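You operate a simulated robot arm through the tools that you are given. There is no shell and no other tool. Be economical: measure what you need, move in short steps, check, and stop when the job is done.

You run a simulated robot arm. Do the job below in one go: nothing can be reset, and whatever is moved stays where it is left.

JOB
Put things in order on the counter top. At the end: the black bookend stands where the yellow sponge stood; the grey battery from the counter top stands on top of the green tea box; the cream filter from the counter top is on the grey trivet; the yellow sponge from the counter top stands where the cream filter stood; whatever was shut is shut again. Leave all else as you found it, and nothing knocked over.

Only the result counts: the job must be done as asked and must still hold three seconds after the hand-in. Knocking over, shifting, dropping, spilling or breaking anything else fails it.

ROBOT AND FRAMES
A 6-joint arm with a two-finger parallel gripper, fixed in place. Base frame: the origin is at the foot of the arm, x ahead of it, y to its left, z up; the work surface is at about z = 91. Lengths are in cm, angles in degrees, forces in N, time in s.
With the tool pointing down near the work surface it reaches from about 36 to 76 cm from the base axis. Its first joint turns from -66.0 to 66.0 degrees. Payload 2.45 kg.
The tool frame sits at the grasp point between the pads (the TCP): z along the fingers, y along the line on which they close. The tips reach 2.4 cm beyond it. Largest opening 6.8 cm; finger width 1.7, thickness 1; the body of the gripper, 4 by 7 cm, starts 4.1 cm behind the TCP.
Orientation is told as [roll, pitch, yaw] about the base's x, y, z axes, in that order, counted from this pose: with the fingers straight down and closing along the base's y, the tool's x points along the base's -x, its y along +y and its z along -z.

CONTROLS
- The arm moves only by the tool servo_tool. Its argument "series" is a list of rows, each a list of 3 entries, a list of its own where there are three numbers: the shift along the tool's x, y, z in cm, then the turn, a rotation vector about the tool's x, y, z in degrees, then the closure in counts, from 0 (fully open) to 255 (shut). In form: [[[tx, ty, tz], [rx, ry, rz], grip], ...]. A call has 1 to 12 rows; each row shifts and turns the commanded pose from where the row before left it, along the tool's axes as they then stand. Rows are played at 5 a second. More than 5 cm and 8.6 degrees between two rows, or a gripper value outside its range, and nothing of the call is played. A pose out of reach is approached as far as the arm can. The call stops where the force on the tool passes 40 N (or 10 N more than at its start, if that is more) or the arm is blocked; 0.2 s more then pass. The fingers move at their own pace (about 10.8 cm/s each) and stop on an object; they squeeze with about 37 N. The grip force told is the motor's: it shows also when the fingers shut on nothing. Time passes only in rows, and 0.2 s behind the last, so rows that do not move let the fingers close. The reply holds the time, the measured pose of the TCP, the force on the tool along the base axes, the opening and the grip force, in the units named above and with some noise, and new pictures: "pictures" is both (left out), scene, wrist or none.
- Cameras (640 x 400 px; columns grow to the right, rows downward): "scene" is fixed at [17.17, 41.75, 146.78]; the picture's right is [-0.73, -0.68, 0.00], its down [-0.47, 0.50, -0.73] and it looks along [0.49, -0.53, -0.69] (base axes); focal length 251 px, centre (320, 200). "wrist" rides on the gripper at [-3.2, 0, -3.9] in the tool frame; the picture's right is [0.00, -1.00, 0.00], its down [0.97, 0.00, -0.24] and it looks along [0.24, 0.00, 0.97] (tool axes); focal length 218 px, centre (320, 200). There is no depth. A picture from a camera that has moved, and an enlarged one, comes with that camera's place and axes in the base frame and with its lens. The place of the scene camera against the robot may be out by one fixed shift of up to 1.8 cm in any direction.
- enlarge(camera, box): a new picture of the part [left, top, right, bottom] of that camera's present view, enlarged. No time passes.
- job_done(): hands the job in; it is judged then, once.

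Go step by step. Nothing tells you positions but the pictures and the camera data: compare them with the known pose of the tool, close in by small moves and look again before you grip or let go. The budget is 120 turns and 150 pictures, counting those below and the enlarged ones. Unless the task says otherwise, let go and move clear before handing in, and close with one line.

The tools are called after ">>>" as name(argument=value, ...) on one line, values as JSON. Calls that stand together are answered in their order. servo_tool: Moves the arm, as the interface text tells. Its arguments: {"type":"object","properties":{"series":{"type":"array"},"pictures":{"type":"string","enum":["both","scene","wrist","none"]}},"required":["series"]} The other tools are called the same way: enlarge (camera, box) takes an enlarged picture of a part of a camera's view; job_done () hands the job in.

At the start:

```text
time: 0.0
eef_pos: [45.38, 10.3, 124.51]
ee_rot: [0.0, 0.1, 0.0]
contact_force: [-0.3, 0.8, 0.5]
width: 6.82
grasp_force: 0.0
```

scene: 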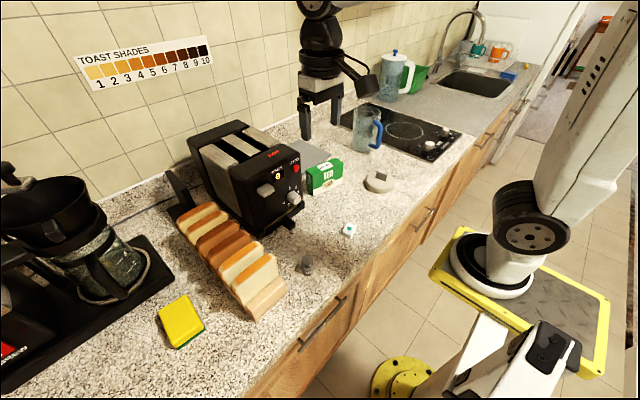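
wrist: 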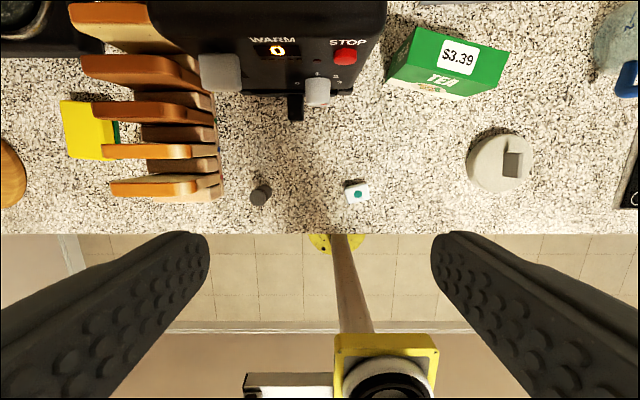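

I see a coffee maker, toaster, toast rack, sponge, tea box and several small objects on the counter. I'll enlarge parts of the view to identify them.

>>> enlarge(camera="scene", box=[260, 130, 420, 280])

>>> enlarge(camera="scene", box=[120, 110, 320, 360])

>>> enlarge(camera="scene", box=[340, 20, 540, 170])

>>> enlarge(camera="scene", box=[0, 150, 180, 400])

```text
2.67 times, centred on (340, 205) of scene
camera zoom: at [17.17, 41.75, 146.78], right [-0.73, -0.68, 0.0], down [-0.47, 0.5, -0.73], along [0.49, -0.53, -0.69], focal length 670 px, centre (267, 187)
```

zoom: 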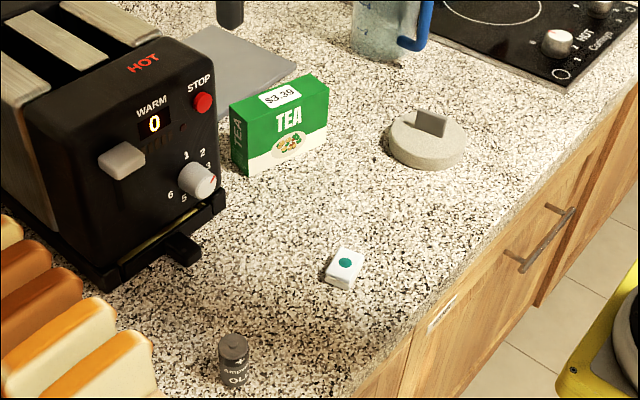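

```text
1.60 times, centred on (220, 235) of scene
camera zoom: at [17.17, 41.75, 146.78], right [-0.73, -0.68, 0.0], down [-0.47, 0.5, -0.73], along [0.49, -0.53, -0.69], focal length 402 px, centre (480, 144)
```

zoom: 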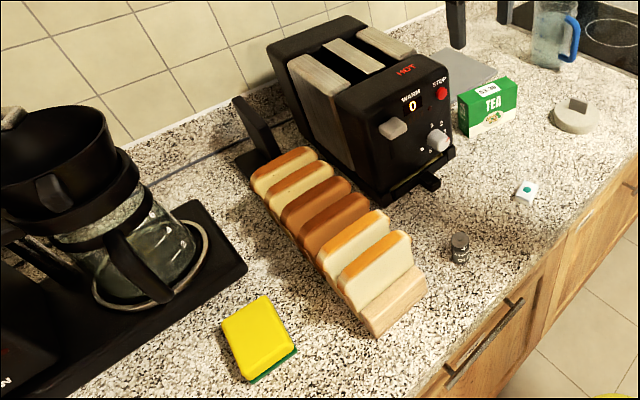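

```text
2.67 times, centred on (440, 95) of scene
camera zoom: at [17.17, 41.75, 146.78], right [-0.73, -0.68, 0.0], down [-0.47, 0.5, -0.73], along [0.49, -0.53, -0.69], focal length 670 px, centre (0, 480)
```

zoom: 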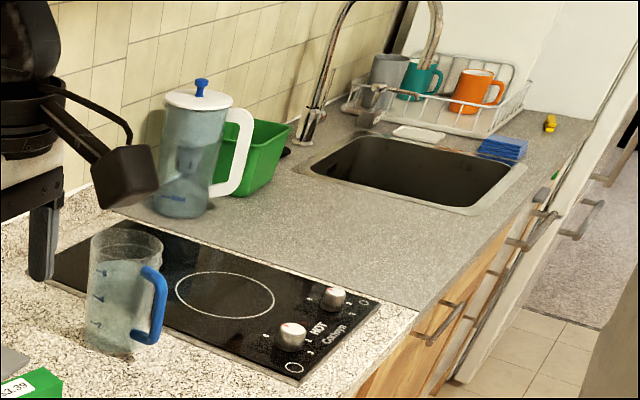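

```text
1.60 times, centred on (90, 275) of scene
camera zoom: at [17.17, 41.75, 146.78], right [-0.73, -0.68, 0.0], down [-0.47, 0.5, -0.73], along [0.49, -0.53, -0.69], focal length 402 px, centre (688, 80)
```

zoom: 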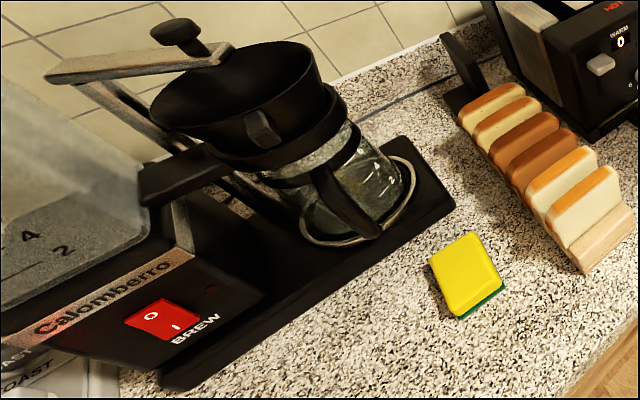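

The filter is the disc with a tab (about [46,-19]). The battery is near [41,20], the sponge near [51,46], the tea box near [58,-5], the bookend near [65,28], and the trivet lies behind the tea box. I'll move over to the right side to look from above.

>>> servo_tool(series=[[[-1.8, -4, 0.7], [0, 0, 0], 0], [[-1.8, -4, 0.7], [0, 0, 0], 0], [[-1.8, -4, 0.7], [0, 0, 0], 0], [[-1.8, -4, 0.7], [0, 0, 0], 0], [[-1.8, -4, 0.7], [0, 0, 0], 0], [[-1.8, -4, 0.7], [0, 0, 0], 0]])

```text
time: 1.4
eef_pos: [56.41, -13.9, 120.26]
ee_rot: [0.1, 0.1, 0.1]
contact_force: [0.2, 0.4, 0.4]
width: 6.8
grasp_force: 0.0
camera wrist: at [59.51, -13.76, 124.31], right [0.0, -1.0, 0.0], down [-0.97, 0.0, 0.24], along [-0.24, 0.0, -0.97], focal length 218 px, centre (320, 200)
```

scene: 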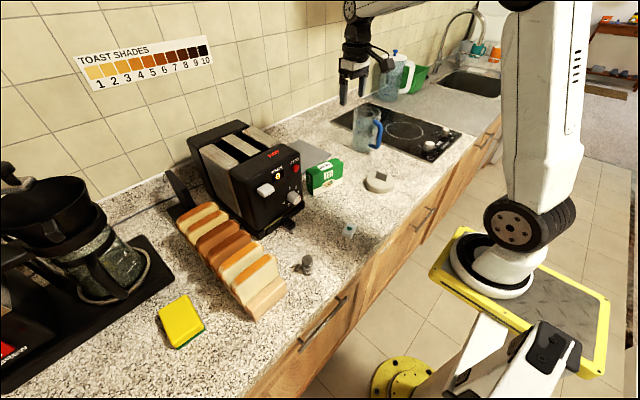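
wrist: 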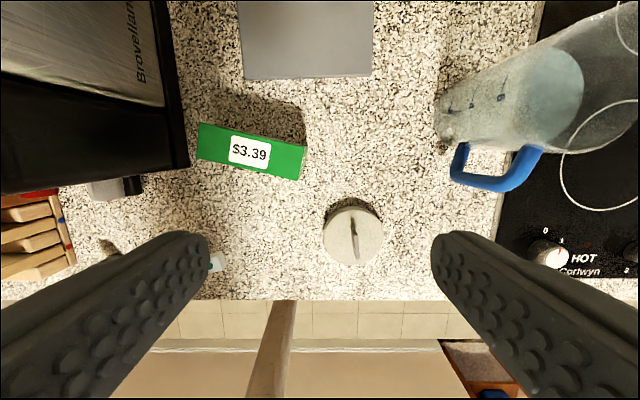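

The trivet's near edge is at x≈68, from y≈-3 to -21. The filter is near [46,-19], with its tab roughly along x. I'll move above the filter for a closer look.

>>> servo_tool(series=[[[2, -1, 3], [0, 0, 0], 0], [[2, -1, 4], [0, 0, 0], 0], [[2, -1, 4], [0, 0, 0], 0], [[2, -1, 2], [0, 0, 0], 0]], pictures="wrist")

>>> enlarge(camera="wrist", box=[220, 100, 420, 225])

```text
time: 2.4
eef_pos: [48.4, -17.65, 107.69]
ee_rot: [0.1, 0.1, 0.0]
contact_force: [0.5, 0.1, 0.1]
width: 6.78
grasp_force: 0.1
camera wrist: at [51.52, -17.61, 111.56], right [0.0, -1.0, 0.0], down [-0.97, 0.0, 0.24], along [-0.24, 0.0, -0.97], focal length 218 px, centre (320, 200)
```

wrist: 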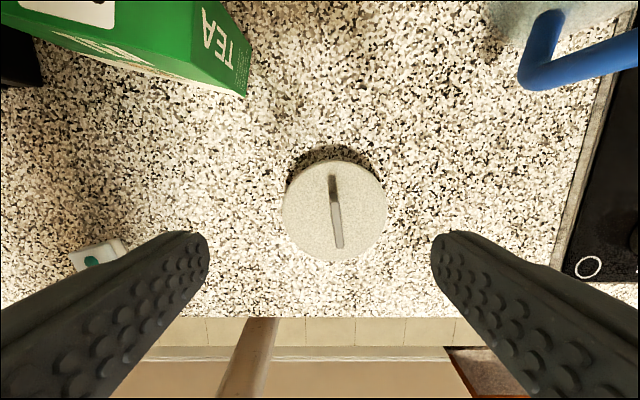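

```text
3.20 times, centred on (320, 162) of wrist
camera zoom: at [51.52, -17.61, 111.56], right [0.0, -1.0, 0.0], down [-0.97, 0.0, 0.24], along [-0.24, 0.0, -0.97], focal length 698 px, centre (320, 320)
```

zoom: 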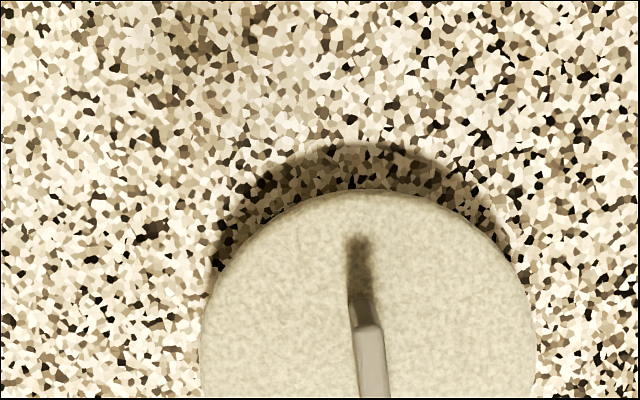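

The disc centre is about [45.9,-19] and the tab is turned by about 9°. I'll align and descend partway.

>>> servo_tool(series=[[[3.0, -1.2, 0], [0, 0, -4.5], 0], [[0, 0, 3], [0, 0, -4.5], 0], [[0, 0, 4], [0, 0, 0], 0], [[0, 0, 2.2], [0, 0, 0], 0], [[0, 0, 0], [0, 0, 0], 0]])

>>> enlarge(camera="scene", box=[320, 130, 440, 210])

```text
time: 3.6
eef_pos: [45.4, -19.12, 98.11]
ee_rot: [0.0, -0.1, 9.0]
contact_force: [-0.3, 0.5, 0.9]
width: 6.81
grasp_force: 0.0
camera wrist: at [48.44, -18.52, 102.08], right [0.16, -0.99, 0.0], down [-0.96, -0.15, 0.24], along [-0.24, -0.04, -0.97], focal length 218 px, centre (320, 200)
```

scene: 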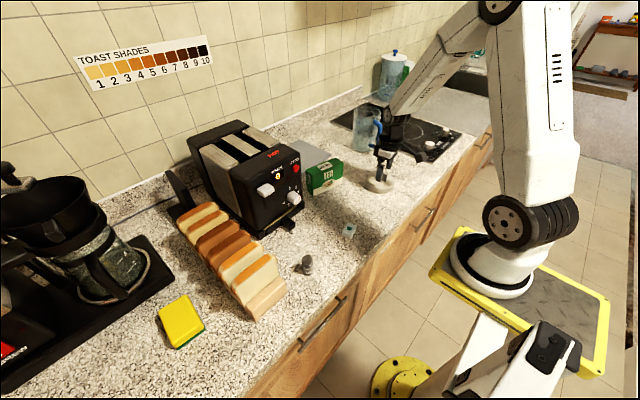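
wrist: 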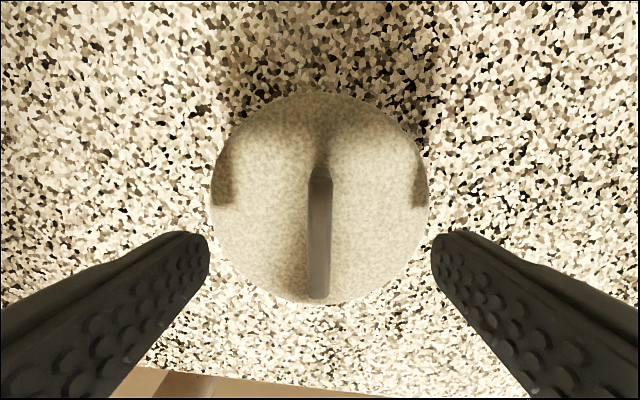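

```text
5.00 times, centred on (380, 170) of scene
camera zoom: at [17.17, 41.75, 146.78], right [-0.73, -0.68, 0.0], down [-0.47, 0.5, -0.73], along [0.49, -0.53, -0.69], focal length 1257 px, centre (20, 350)
```

zoom: 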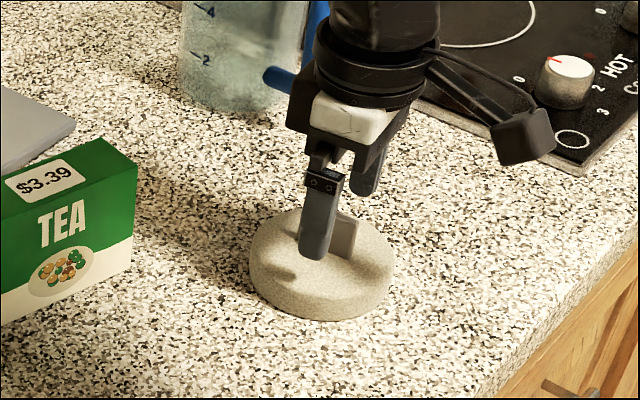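

Alignment is good, so I'll go down and check clearance before closing.

>>> servo_tool(series=[[[0, 0, 1.2], [0, 0, 0], 0], [[0, 0, 1.1], [0, 0, 0], 0], [[0, 0, 0], [0, 0, 0], 0]], pictures="wrist")

>>> enlarge(camera="scene", box=[340, 150, 420, 205])

```text
time: 4.4
eef_pos: [45.26, -18.99, 95.83]
ee_rot: [0.0, 0.0, 9.1]
contact_force: [0.2, 1.0, 0.3]
width: 6.8
grasp_force: 0.0
camera wrist: at [48.42, -18.36, 99.85], right [0.16, -0.99, 0.0], down [-0.96, -0.15, 0.24], along [-0.24, -0.04, -0.97], focal length 218 px, centre (320, 200)
```

wrist: 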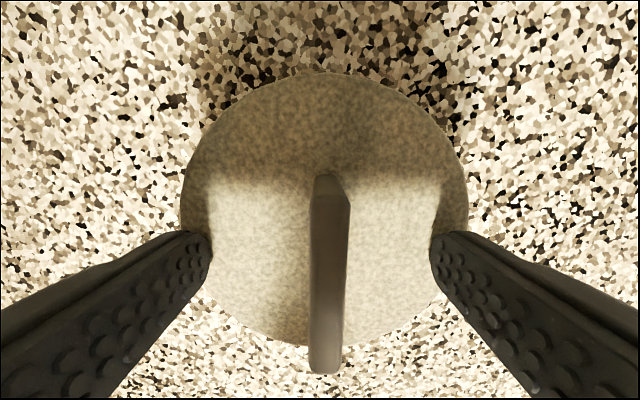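

```text
7.27 times, centred on (380, 178) of scene
camera zoom: at [17.17, 41.75, 146.78], right [-0.73, -0.68, 0.0], down [-0.47, 0.5, -0.73], along [0.49, -0.53, -0.69], focal length 1829 px, centre (-116, 364)
```

zoom: 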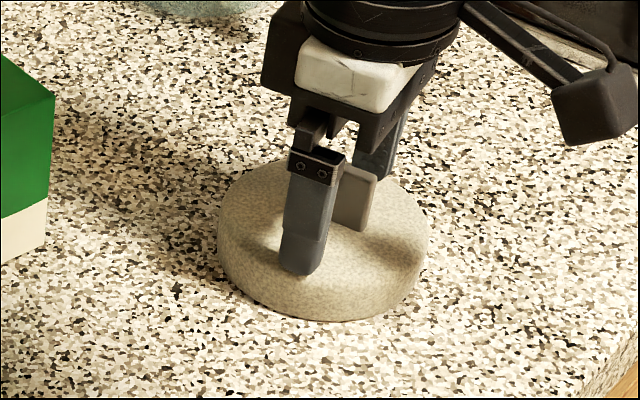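

The fingers straddle the tab, so I'll close and lift slightly.

>>> servo_tool(series=[[[0, 0, 0], [0, 0, 0], 255], [[0, 0, 0], [0, 0, 0], 255], [[0, 0, 0], [0, 0, 0], 255], [[0, 0, -3], [0, 0, 0], 255], [[0, 0, -4], [0, 0, 0], 255], [[0, 0, -4], [0, 0, 0], 255]])

```text
time: 5.8
eef_pos: [45.22, -18.79, 106.87]
ee_rot: [0.0, 0.0, 9.0]
contact_force: [-0.2, -0.1, 0.1]
width: 0.0
grasp_force: 23.2
camera wrist: at [48.42, -18.21, 110.8], right [0.16, -0.99, 0.0], down [-0.96, -0.15, 0.24], along [-0.24, -0.04, -0.97], focal length 218 px, centre (320, 200)
```

scene: 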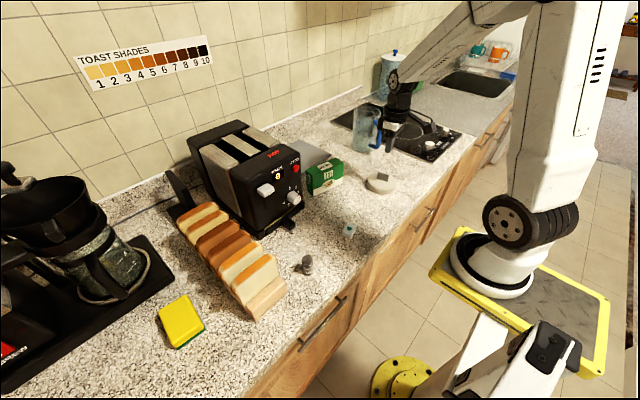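
wrist: 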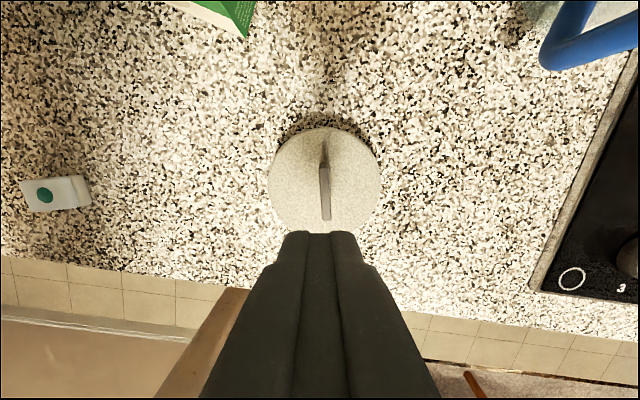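

The grip slipped off without moving the disc. I'll look at the tab's shape from close up.

>>> enlarge(camera="wrist", box=[260, 110, 390, 240])

>>> enlarge(camera="scene", box=[350, 160, 410, 200])

```text
3.08 times, centred on (325, 175) of wrist
camera zoom: at [48.42, -18.21, 110.8], right [0.16, -0.99, 0.0], down [-0.96, -0.15, 0.24], along [-0.24, -0.04, -0.97], focal length 672 px, centre (305, 277)
```

zoom: 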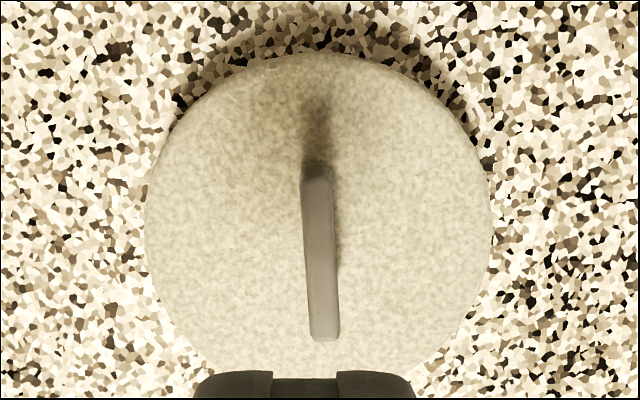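

```text
10.00 times, centred on (380, 180) of scene
camera zoom: at [17.17, 41.75, 146.78], right [-0.73, -0.68, 0.0], down [-0.47, 0.5, -0.73], along [0.49, -0.53, -0.69], focal length 2514 px, centre (-280, 400)
```

zoom: 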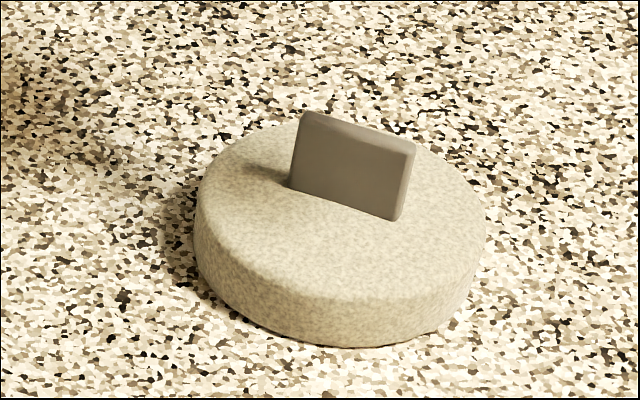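

The tab looks solid, about 2–3 cm tall. I'll go back down slightly deeper, close for longer and check the width before lifting.

>>> servo_tool(series=[[[0, -0.2, 4], [0, 0, 0], 0], [[0, 0, 4], [0, 0, 0], 0], [[0, 0, 3], [0, 0, 0], 0], [[0, 0, 0.15], [0, 0, 0], 0], [[0, 0, 0.0], [0, 0, 0], 0], [[0, 0, 0], [0, 0, 0], 255], [[0, 0, 0], [0, 0, 0], 255], [[0, 0, 0], [0, 0, 0], 255], [[0, 0, 0], [0, 0, 0], 255]])

>>> enlarge(camera="scene", box=[340, 150, 420, 205])

```text
time: 7.8
eef_pos: [45.35, -19.09, 95.96]
ee_rot: [-0.3, -0.3, 9.0]
contact_force: [1.4, -10.8, 26.5]
width: 0.61
grasp_force: 28.7
camera wrist: at [48.53, -18.43, 99.84], right [0.16, -0.99, 0.0], down [-0.96, -0.15, 0.24], along [-0.23, -0.04, -0.97], focal length 218 px, centre (320, 200)
```

scene: 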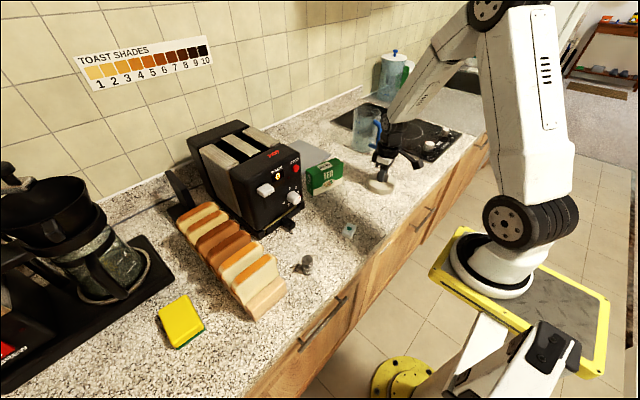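
wrist: 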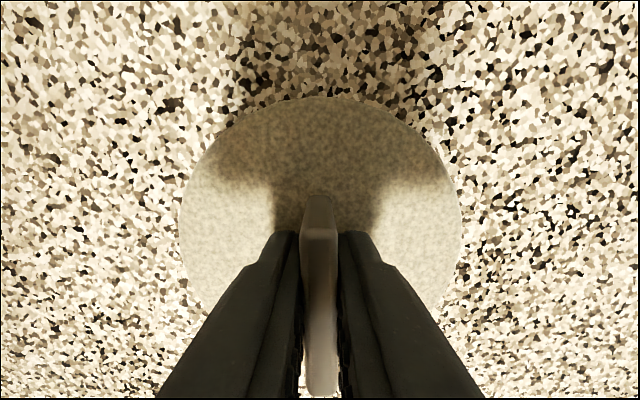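

```text
7.27 times, centred on (380, 178) of scene
camera zoom: at [17.13, 41.74, 146.78], right [-0.73, -0.68, 0.0], down [-0.47, 0.5, -0.73], along [0.49, -0.53, -0.69], focal length 1829 px, centre (-116, 364)
```

zoom: 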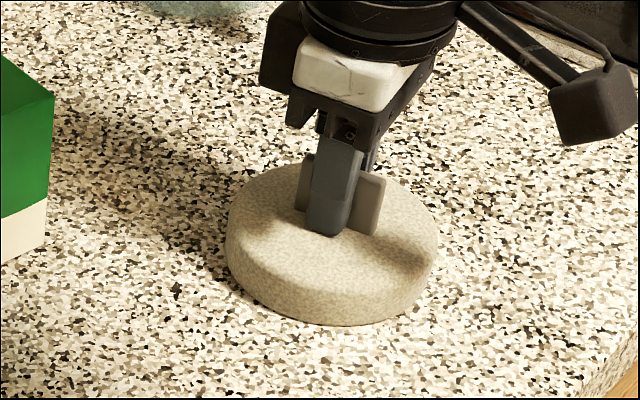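

It's holding the tab (width 0.61) with the tips pressing on the disc top. I'll lift gently and watch.

>>> servo_tool(series=[[[0, 0, -0.3], [0, 0, 0], 255], [[0, 0, -0.3], [0, 0, 0], 255], [[0, 0, -0.5], [0, 0, 0], 255], [[0, 0, -0.5], [0, 0, 0], 255], [[0, 0, 0], [0, 0, 0], 255]])

```text
time: 9.0
eef_pos: [45.37, -19.03, 97.32]
ee_rot: [-0.2, 0.0, 9.0]
contact_force: [0.9, -0.1, -0.8]
width: 0.59
grasp_force: 29.1
camera wrist: at [48.51, -18.45, 101.25], right [0.16, -0.99, 0.0], down [-0.96, -0.15, 0.24], along [-0.24, -0.04, -0.97], focal length 218 px, centre (320, 200)
```

scene: 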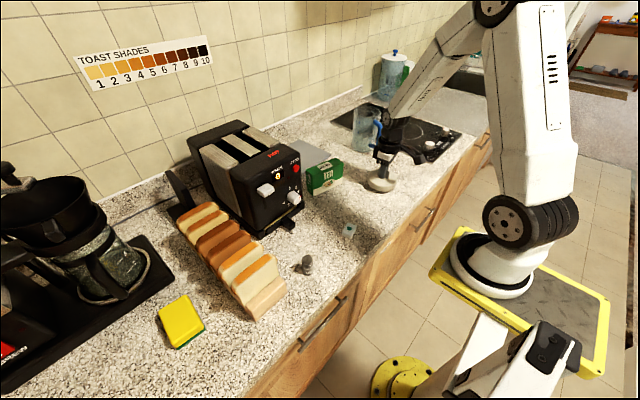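
wrist: 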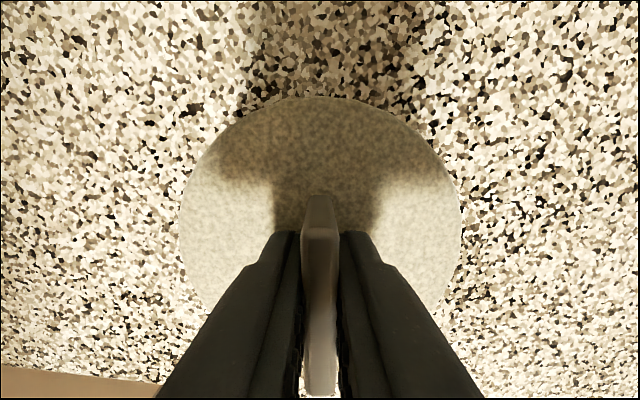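

Holding firm. I'll raise it to z≈107 slowly.

>>> servo_tool(series=[[[0, 0, -1], [0, 0, 0], 255], [[0, 0, -1.5], [0, 0, 0], 255], [[0, 0, -1.5], [0, 0, 0], 255], [[0, 0, -1.5], [0, 0, 0], 255], [[0, 0, -1.5], [0, 0, 0], 255], [[0, 0, -1.5], [0, 0, 0], 255], [[0, 0, -1.2], [0, 0, 0], 255]], pictures="none")

>>> servo_tool(series=[[[-1.2, 0.2, 0], [0, 0, 0], 255], [[-2.5, 0.44, 0], [0, 0, 0], 255], [[-2.5, 0.44, 0], [0, 0, 0], 255], [[-2.5, 0.44, 0], [0, 0, 0], 255], [[-2.5, 0.44, 0], [0, 0, 0], 255], [[-2.5, 0.44, 0], [0, 0, 0], 255], [[-2.5, 0.44, 0], [0, 0, 0], 255], [[-2.5, 0.44, 0], [0, 0, 0], 255], [[-2.5, 0.44, 0], [0, 0, 0], 255], [[-2.5, 0.44, 0], [0, 0, 0], 255], [[-2.5, 0.44, 0], [0, 0, 0], 255], [[-2.5, 0.44, 0], [0, 0, 0], 255]])

```text
time: 10.6
eef_pos: [45.35, -19.04, 106.74]
ee_rot: [0.0, 0.0, 9.0]
contact_force: [-0.2, 0.5, 0.0]
width: 0.61
grasp_force: 28.8
```

```text
time: 13.2
eef_pos: [73.01, -9.43, 106.92]
ee_rot: [0.0, 0.0, 9.1]
contact_force: [0.6, 0.2, -0.5]
width: 0.61
grasp_force: 29.2
camera wrist: at [76.17, -8.96, 110.91], right [0.16, -0.99, 0.0], down [-0.96, -0.15, 0.24], along [-0.24, -0.04, -0.97], focal length 218 px, centre (320, 200)
```

scene: 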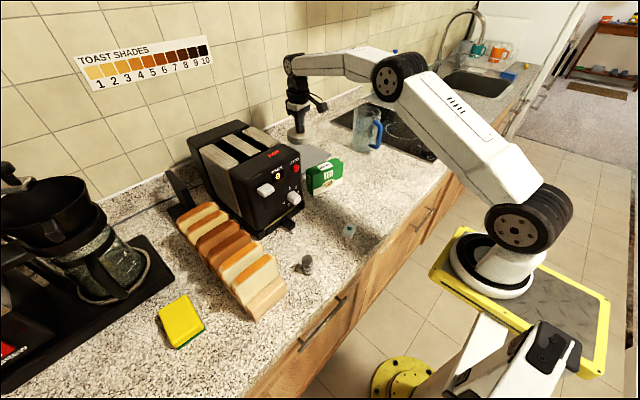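
wrist: 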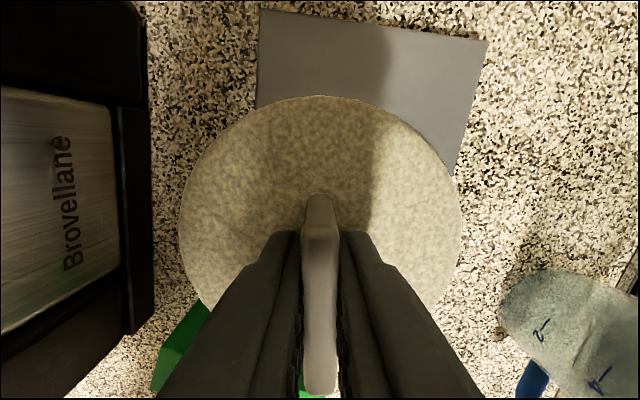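

The trivet spans x 68–86, y -3 to -20.6. I'll shift slightly inward and descend to just above it.

>>> servo_tool(series=[[[-0.6, -0.8, 2], [0, 0, 0], 255], [[0, 0, 2], [0, 0, 0], 255], [[0, 0, 2], [0, 0, 0], 255], [[0, 0, 2], [0, 0, 0], 255], [[0, 0, 1], [0, 0, 0], 255], [[0, 0, 0], [0, 0, 0], 255]])

>>> enlarge(camera="scene", box=[250, 100, 370, 190])

```text
time: 14.6
eef_pos: [73.55, -10.4, 98.08]
ee_rot: [-0.1, 0.0, 8.9]
contact_force: [0.8, -0.4, 0.0]
width: 0.6
grasp_force: 29.4
camera wrist: at [76.68, -9.76, 102.02], right [0.16, -0.99, 0.0], down [-0.96, -0.15, 0.24], along [-0.24, -0.04, -0.97], focal length 218 px, centre (320, 200)
```

scene: 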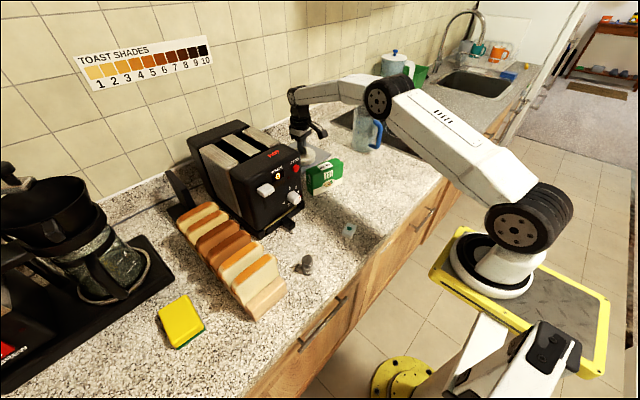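
wrist: 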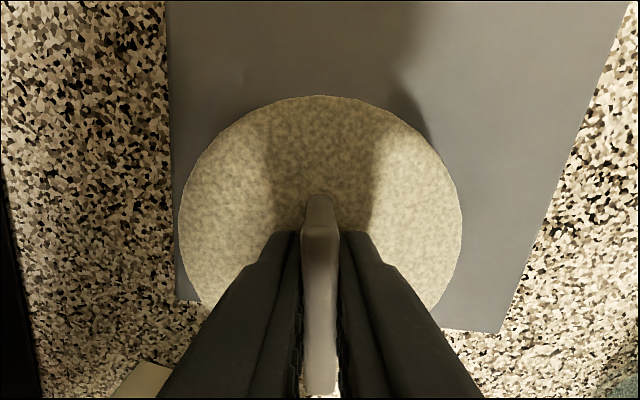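

```text
4.44 times, centred on (310, 145) of scene
camera zoom: at [17.17, 41.75, 146.78], right [-0.73, -0.68, 0.0], down [-0.47, 0.5, -0.73], along [0.49, -0.53, -0.69], focal length 1118 px, centre (364, 444)
```

zoom: 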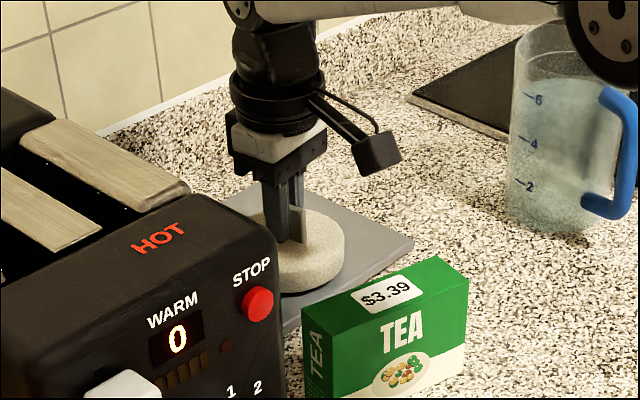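

The footprint is well inside the trivet. I'll set it down with small steps.

>>> servo_tool(series=[[[0, 0, 0.8], [0, 0, 0], 255], [[0, 0, 0.4], [0, 0, 0], 255], [[0, 0, 0.2], [0, 0, 0], 255], [[0, 0, 0], [0, 0, 0], 255]], pictures="none")

```text
time: 15.4
eef_pos: [73.79, -10.3, 97.53]
ee_rot: [-0.2, -0.4, 9.0]
contact_force: [1.7, -0.1, 5.5]
width: 0.61
grasp_force: 28.4
stopped in row 3: the force on the tool passed its limit (the readings are from after the stop); the commanded pose is now the measured one
```

It made contact at z≈97.5. I'll check with a close view before releasing.

>>> enlarge(camera="scene", box=[285, 135, 345, 175])

>>> servo_tool(series=[[[0, 0, 0.1], [0, 0, 0], 255], [[0, 0, 0], [0, 0, 0], 255]], pictures="wrist")

```text
10.00 times, centred on (315, 155) of scene
camera zoom: at [17.16, 41.75, 146.78], right [-0.73, -0.68, 0.0], down [-0.47, 0.5, -0.73], along [0.49, -0.53, -0.69], focal length 2514 px, centre (370, 650)
```

zoom: 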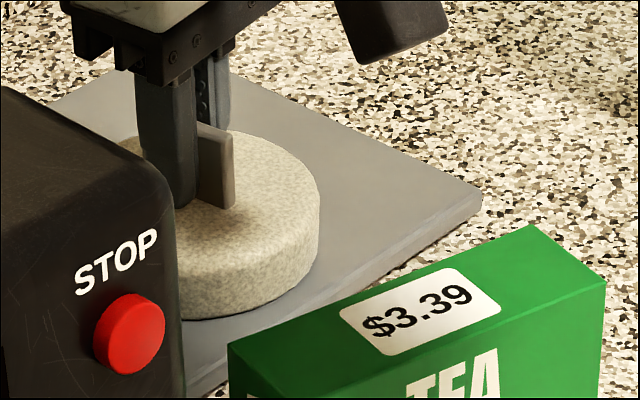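

```text
time: 16.0
eef_pos: [73.86, -10.43, 97.44]
ee_rot: [-0.2, -0.5, 9.0]
contact_force: [1.3, -1.3, 14.7]
width: 0.62
grasp_force: 28.0
camera wrist: at [76.9, -9.75, 101.45], right [0.16, -0.99, 0.0], down [-0.96, -0.15, 0.23], along [-0.23, -0.04, -0.97], focal length 218 px, centre (320, 200)
```

wrist: 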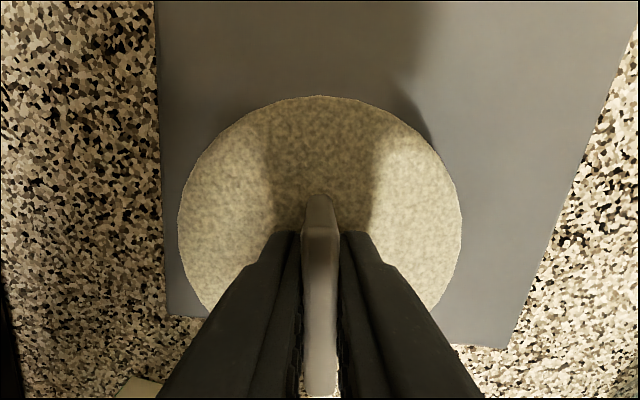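

It's in firm contact with the trivet. I'll open and rise straight up.

>>> servo_tool(series=[[[0, 0, 0], [0, 0, 0], 0], [[0, 0, 0], [0, 0, 0], 0], [[0, 0, -2], [0, 0, 0], 0], [[0, 0, -4], [0, 0, 0], 0], [[0, 0, -5], [0, 0, 0], 0], [[0, 0, -5], [0, 0, 0], 0]])

```text
time: 17.4
eef_pos: [73.59, -10.8, 113.41]
ee_rot: [-0.1, -0.2, 9.0]
contact_force: [-0.1, -0.1, 0.5]
width: 6.79
grasp_force: 0.0
camera wrist: at [76.59, -10.14, 117.27], right [0.16, -0.99, 0.0], down [-0.96, -0.15, 0.24], along [-0.23, -0.04, -0.97], focal length 218 px, centre (320, 200)
```

scene: 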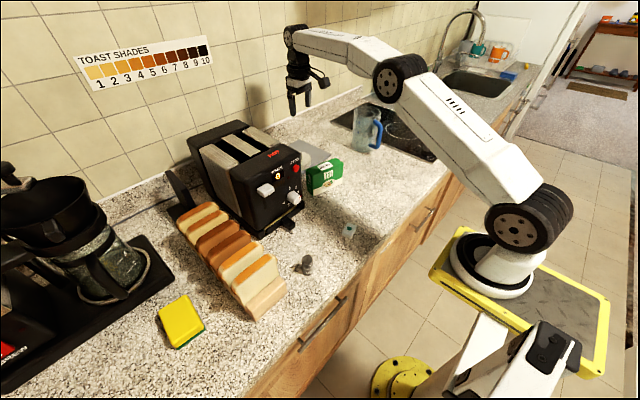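
wrist: 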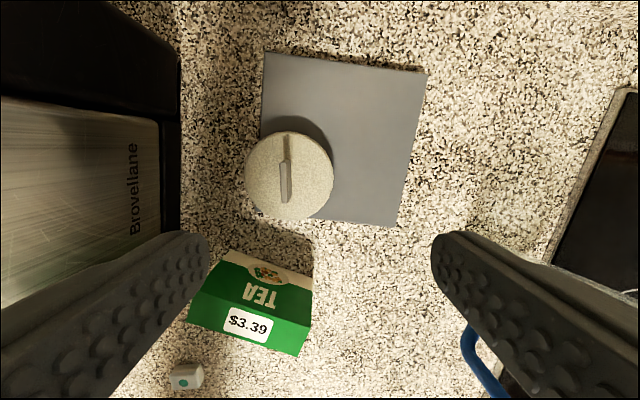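

The opening fingertips were pressing on the disc and dragged it about 3 cm to the left, so it overhangs the trivet edge. I'll regrasp, recentre it, and release with the tips clear this time.

>>> servo_tool(series=[[[-0.6, 3.3, 0], [0, 0, 0], 0], [[0, 0, 5], [0, 0, 0], 0], [[0, 0, 5], [0, 0, 0], 0], [[0, 0, 3.6], [0, 0, 0], 0], [[0, 0, 0], [0, 0, 0], 0]])

>>> enlarge(camera="scene", box=[285, 135, 345, 175])

```text
time: 18.6
eef_pos: [73.84, -6.8, 99.65]
ee_rot: [-0.3, -0.3, 9.0]
contact_force: [-0.7, 0.5, -0.6]
width: 6.81
grasp_force: 0.0
camera wrist: at [77.0, -6.26, 103.67], right [0.16, -0.99, 0.0], down [-0.96, -0.15, 0.23], along [-0.23, -0.04, -0.97], focal length 218 px, centre (320, 200)
```

scene: 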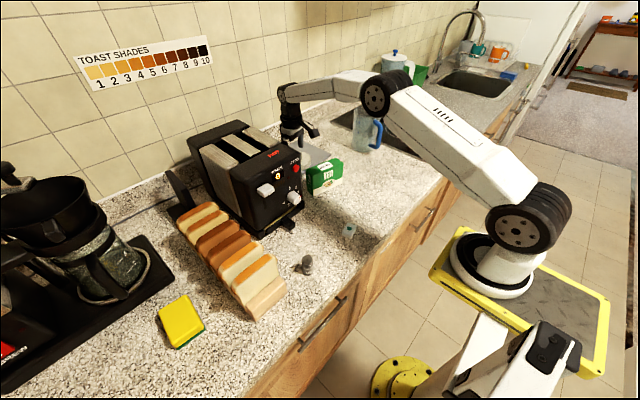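
wrist: 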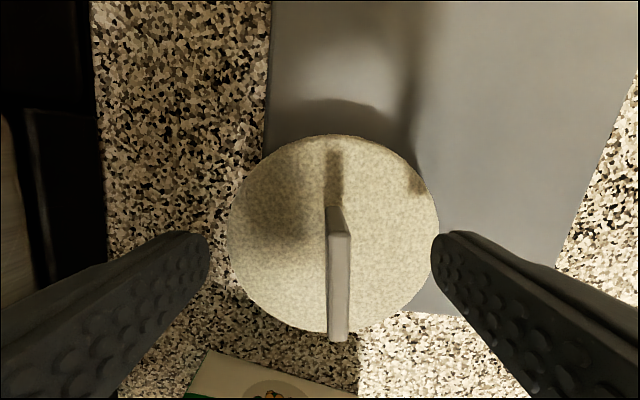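

```text
10.00 times, centred on (315, 155) of scene
camera zoom: at [17.17, 41.75, 146.78], right [-0.73, -0.68, 0.0], down [-0.47, 0.5, -0.73], along [0.49, -0.53, -0.69], focal length 2514 px, centre (370, 650)
```

zoom: 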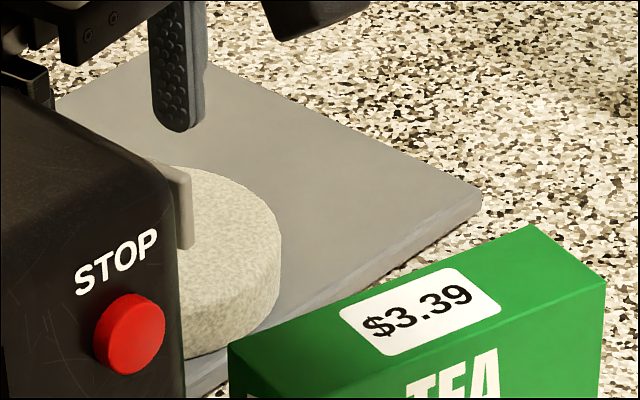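

The tab is 0.7 cm right and about 0.5 cm nearer. I'll adjust, descend, and close with the tips just above the disc top.

>>> servo_tool(series=[[[0.5, -0.65, 0], [0, 0, 0], 0], [[0, 0, 1.2], [0, 0, 0], 0], [[0, 0, 0.75], [0, 0, 0], 0], [[0, 0, 0], [0, 0, 0], 0], [[0, 0, 0], [0, 0, 0], 255], [[0, 0, 0], [0, 0, 0], 255], [[0, 0, 0], [0, 0, 0], 255], [[0, 0, 0], [0, 0, 0], 255]], pictures="wrist")

```text
time: 20.4
eef_pos: [73.4, -7.52, 97.6]
ee_rot: [-0.2, -0.3, 9.0]
contact_force: [0.5, 0.5, 0.2]
width: 0.58
grasp_force: 28.9
camera wrist: at [76.55, -6.96, 101.63], right [0.16, -0.99, 0.0], down [-0.96, -0.15, 0.24], along [-0.23, -0.04, -0.97], focal length 218 px, centre (320, 200)
```

wrist: 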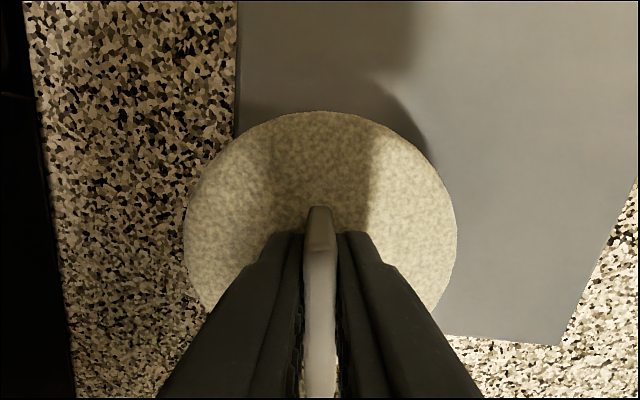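

Gripped with no vertical load. I'll lift 1 cm, shift 3.8 cm right, and lower.

>>> servo_tool(series=[[[0, 0, -0.5], [0, 0, 0], 255], [[0, 0, -0.5], [0, 0, 0], 255], [[0, -1.2, 0], [0, 0, 0], 255], [[0, -1.3, 0], [0, 0, 0], 255], [[0, -1.3, 0], [0, 0, 0], 255], [[0, 0, 0], [0, 0, 0], 255], [[0, 0, 0.5], [0, 0, 0], 255], [[0, 0, 0.3], [0, 0, 0], 255], [[0, 0, 0.1], [0, 0, 0], 255], [[0, 0, 0], [0, 0, 0], 255]], pictures="wrist")

```text
time: 22.6
eef_pos: [73.97, -11.43, 97.79]
ee_rot: [-0.2, -0.3, 9.0]
contact_force: [-0.5, 0.9, -0.7]
width: 0.6
grasp_force: 28.6
camera wrist: at [77.12, -10.9, 101.78], right [0.16, -0.99, 0.0], down [-0.96, -0.15, 0.24], along [-0.23, -0.04, -0.97], focal length 218 px, centre (320, 200)
```

wrist: 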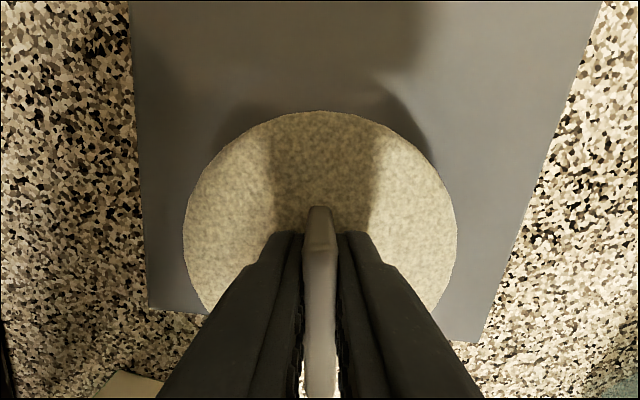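

It's about 0.15 cm above the trivet. I'll lower a touch and release, then rise.

>>> servo_tool(series=[[[0, 0, 0.12], [0, 0, 0], 255], [[0, 0, 0], [0, 0, 0], 255], [[0, 0, 0], [0, 0, 0], 0], [[0, 0, 0], [0, 0, 0], 0], [[0, 0, -2], [0, 0, 0], 0], [[0, 0, -4], [0, 0, 0], 0], [[0, 0, -5], [0, 0, 0], 0], [[0, 0, -5], [0, 0, 0], 0]])

```text
time: 24.4
eef_pos: [74.22, -11.47, 113.85]
ee_rot: [-0.2, -0.3, 8.9]
contact_force: [-0.6, -0.7, -0.2]
width: 6.81
grasp_force: 0.0
camera wrist: at [77.32, -10.85, 117.76], right [0.16, -0.99, 0.0], down [-0.96, -0.15, 0.24], along [-0.23, -0.04, -0.97], focal length 218 px, centre (320, 200)
```

scene: 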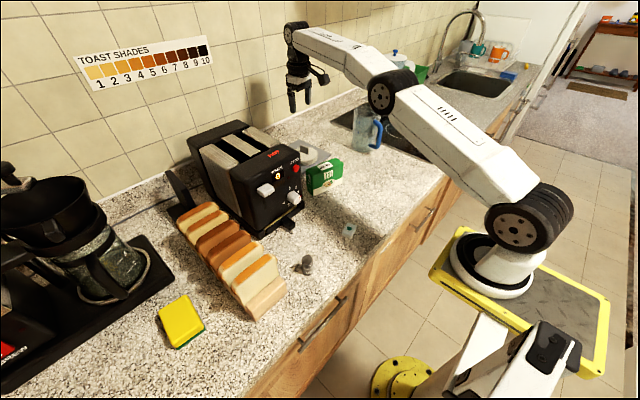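
wrist: 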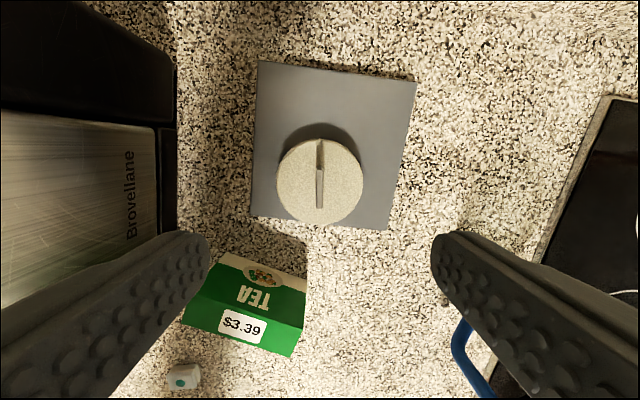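

The filter now sits fully on the trivet. Next is the sponge near [52,46]: I'll raise up, back off and swing left over the front of the counter.

>>> servo_tool(series=[[[0, 0, -2.5], [0, 0, 4.5], 0], [[0, 0, -2.5], [0, 0, 4.5], 0], [[4, 0, -2.5], [0, 0, 0], 0], [[4.5, 0, 0], [0, 0, 0], 0], [[4.5, 0, 0], [0, 0, 0], 0], [[4.5, 0, 0], [0, 0, 0], 0], [[4.5, 0, 0], [0, 0, 0], 0], [[4, 0, 0], [0, 0, 0], 0], [[0, 4.8, 0], [0, 0, 0], 0], [[0, 4.8, 0], [0, 0, 0], 0], [[0, 4.8, 0], [0, 0, 0], 0], [[0, 4.8, 0], [0, 0, 0], 0]], pictures="none")

>>> servo_tool(series=[[[0, 4.8, 0], [0, 0, 0], 0], [[0, 4.8, 0], [0, 0, 0], 0], [[0, 4.8, 0], [0, 0, 0], 0], [[0, 4.8, 0], [0, 0, 0], 0], [[0, 4.8, 0], [0, 0, 0], 0], [[0, 4.8, 0], [0, 0, 0], 0], [[0, 4.8, 0], [0, 0, 0], 0]])

```text
time: 27.0
eef_pos: [46.0, 8.08, 120.4]
ee_rot: [-0.1, -0.3, -0.1]
contact_force: [-0.3, 0.6, 0.2]
width: 6.79
grasp_force: 0.0
out of reach, approached as far as the arm can: row 2
```

```text
time: 28.6
eef_pos: [45.98, 41.77, 120.32]
ee_rot: [-0.1, -0.2, -0.1]
contact_force: [0.1, 0.3, -0.2]
width: 6.81
grasp_force: 0.0
camera wrist: at [49.2, 41.79, 124.4], right [0.0, -1.0, 0.0], down [-0.97, 0.0, 0.23], along [-0.23, 0.0, -0.97], focal length 218 px, centre (320, 200)
```

scene: 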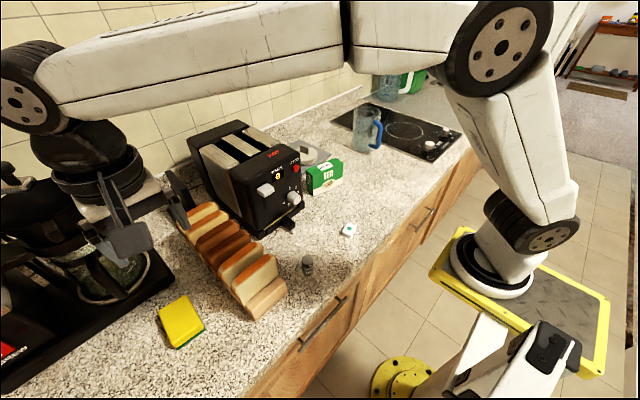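
wrist: 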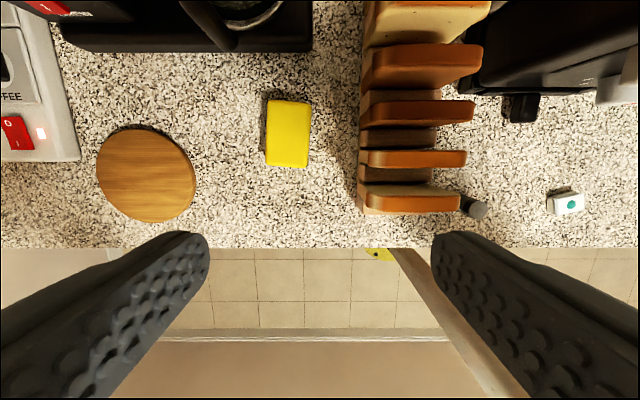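

The sponge is centred about [51.1,46], yaw about -3.5°, 5.9 cm wide. I'll descend above it with the fingers open.

>>> servo_tool(series=[[[-2.5, 2.1, 3], [0, 0, 3.5], 0], [[-2.5, 2.0, 4], [0, 0, 0], 0], [[0, 0, 5], [0, 0, 0], 0], [[0, 0, 5], [0, 0, 0], 0], [[0, 0, 3], [0, 0, 0], 0], [[0, 0, 0], [0, 0, 0], 0]])

```text
refused: row 2 steps farther than a row can; nothing moved
```

>>> servo_tool(series=[[[-2.5, 2.1, 3], [0, 0, 3.5], 0], [[-2.5, 2.0, 3], [0, 0, 0], 0], [[0, 0, 5], [0, 0, 0], 0], [[0, 0, 5], [0, 0, 0], 0], [[0, 0, 4], [0, 0, 0], 0], [[0, 0, 0], [0, 0, 0], 0]])

```text
time: 30.0
eef_pos: [51.6, 45.42, 100.86]
ee_rot: [-0.2, -0.3, -3.5]
contact_force: [-0.1, -0.1, -0.1]
width: 6.82
grasp_force: 0.1
camera wrist: at [54.81, 45.32, 104.91], right [-0.06, -1.0, 0.0], down [-0.97, 0.06, 0.23], along [-0.23, 0.01, -0.97], focal length 218 px, centre (320, 200)
```

scene: 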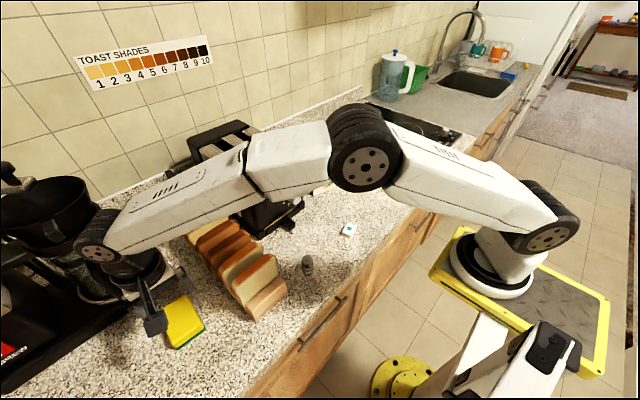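
wrist: 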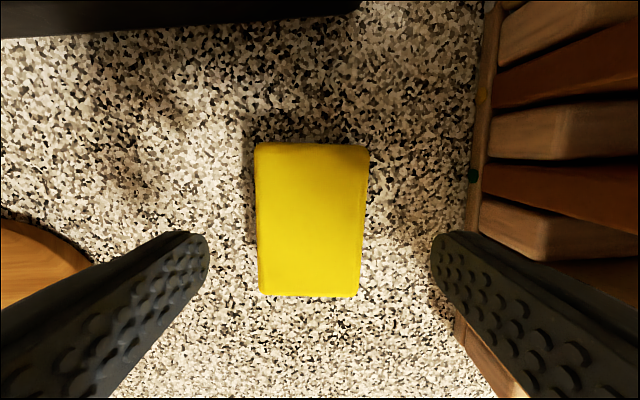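

It needs +0.45 in y and 0.5 back. I'll correct and go down around the sponge.

>>> servo_tool(series=[[[0.5, 0.45, 1], [0, 0, 1.2], 0], [[0, 0, 2], [0, 0, 0], 0], [[0, 0, 0], [0, 0, 0], 0]], pictures="wrist")

```text
time: 30.8
eef_pos: [50.96, 46.02, 97.38]
ee_rot: [-0.1, -0.2, -4.7]
contact_force: [0.4, 0.1, 0.8]
width: 6.8
grasp_force: 0.0
camera wrist: at [54.14, 45.88, 101.31], right [-0.08, -1.0, 0.0], down [-0.97, 0.08, 0.23], along [-0.23, 0.02, -0.97], focal length 218 px, centre (320, 200)
```

wrist: 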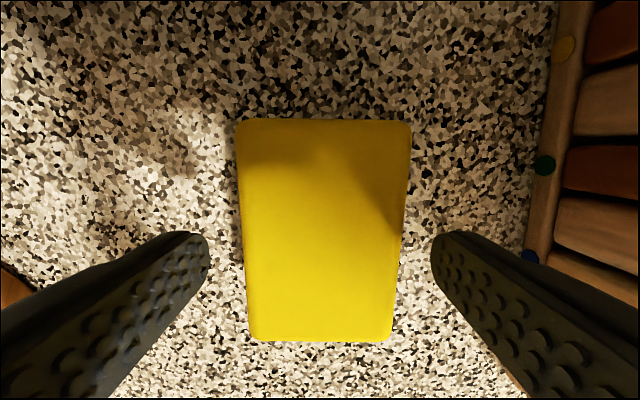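

Centred. I'll descend around it and close.

>>> servo_tool(series=[[[0, 0, 1.5], [0, 0, 0], 0], [[0, 0, 1.6], [0, 0, 0], 0], [[0, 0, 0], [0, 0, 0], 0], [[0, 0, 0], [0, 0, 0], 255], [[0, 0, 0], [0, 0, 0], 255], [[0, 0, 0], [0, 0, 0], 255]], pictures="wrist")

```text
time: 32.2
eef_pos: [51.05, 46.02, 94.11]
ee_rot: [-0.1, -0.3, -4.7]
contact_force: [-0.5, 0.1, -0.4]
width: 5.67
grasp_force: 36.7
camera wrist: at [54.15, 45.82, 98.21], right [-0.08, -1.0, 0.0], down [-0.97, 0.08, 0.23], along [-0.23, 0.02, -0.97], focal length 218 px, centre (320, 200)
```

wrist: 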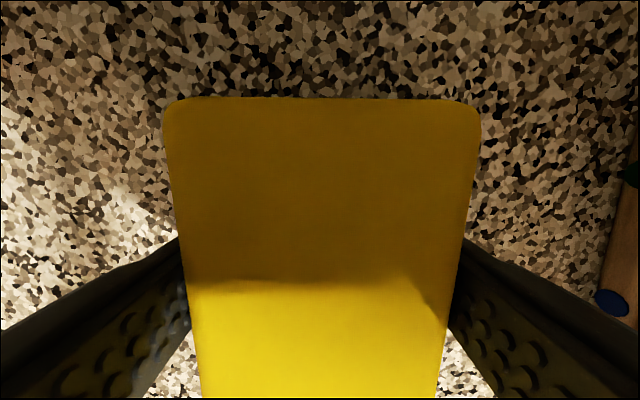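

The sponge is gripped at [51.05,46.0]. I'll lift high and carry it to [46.1,-18.9].

>>> servo_tool(series=[[[0, 0, -1], [0, 0, 0], 255], [[0, 0, -2.5], [0, 0, 0], 255], [[0, 0, -4], [0, 0, 0], 255], [[0, 0, -5], [0, 0, 0], 255], [[0, 0, -5], [0, 0, 0], 255], [[0, 0, -5], [0, 0, 0], 255], [[0, -2.5, 0], [0, 0, 0], 255], [[0, -4.5, 0], [0, 0, 0], 255], [[0, -4.5, 0], [0, 0, 0], 255], [[0, -4.5, 0], [0, 0, 0], 255], [[0, -4.5, 0], [0, 0, 0], 255], [[0, -4.5, 0], [0, 0, 0], 255]], pictures="none")

>>> servo_tool(series=[[[0, -4.5, 0], [0, 0, 0], 255], [[0, -4.5, 0], [0, 0, 0], 255], [[0, -4.5, 0], [0, 0, 0], 255], [[0, -4.5, 0], [0, 0, 0], 255], [[0, -4.5, 0], [0, 0, 0], 255], [[0, -4.5, 0], [0, 0, 0], 255], [[0, -4.5, 0], [0, 0, 0], 255], [[0, -4.5, 0], [0, 0, 0], 255], [[-0.4, -4.1, 0], [0, 0, 0], 255], [[0, 0, 4], [0, 0, 0], 255], [[0, 0, 4], [0, 0, 0], 255], [[0, 0, 4], [0, 0, 0], 255]])

```text
time: 34.8
eef_pos: [48.96, 21.58, 116.59]
ee_rot: [-0.1, -0.3, -4.7]
contact_force: [-0.3, -1.3, 0.0]
width: 5.68
grasp_force: 36.9
```

```text
time: 37.4
eef_pos: [45.82, -18.62, 104.98]
ee_rot: [-0.1, -0.5, -4.6]
contact_force: [1.3, -0.1, -0.1]
width: 5.68
grasp_force: 36.9
camera wrist: at [48.96, -18.68, 108.99], right [-0.08, -1.0, 0.0], down [-0.97, 0.08, 0.23], along [-0.23, 0.02, -0.97], focal length 218 px, centre (320, 200)
```

scene: 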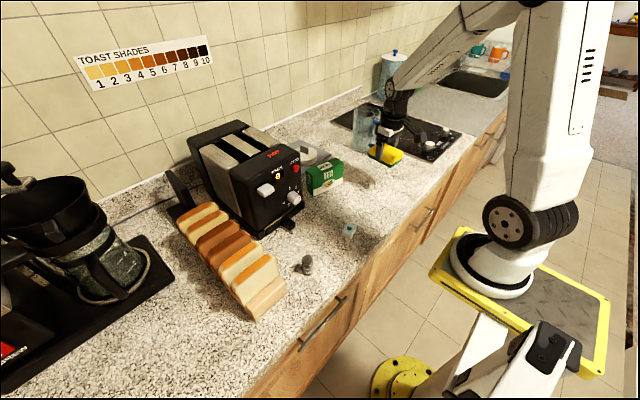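
wrist: 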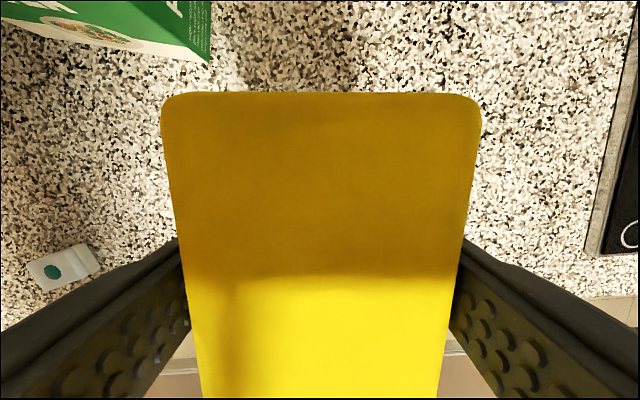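

Slight correction, then lower to just above the counter.

>>> servo_tool(series=[[[-0.3, -0.28, 3], [0, 0, 0], 255], [[0, 0, 4], [0, 0, 0], 255], [[0, 0, 3], [0, 0, 0], 255], [[0, 0, 0.6], [0, 0, 0], 255], [[0, 0, 0], [0, 0, 0], 255]], pictures="none")

```text
time: 38.6
eef_pos: [46.23, -18.95, 94.41]
ee_rot: [-0.1, -0.3, -4.6]
contact_force: [0.2, -0.5, 0.6]
width: 5.67
grasp_force: 37.0
```

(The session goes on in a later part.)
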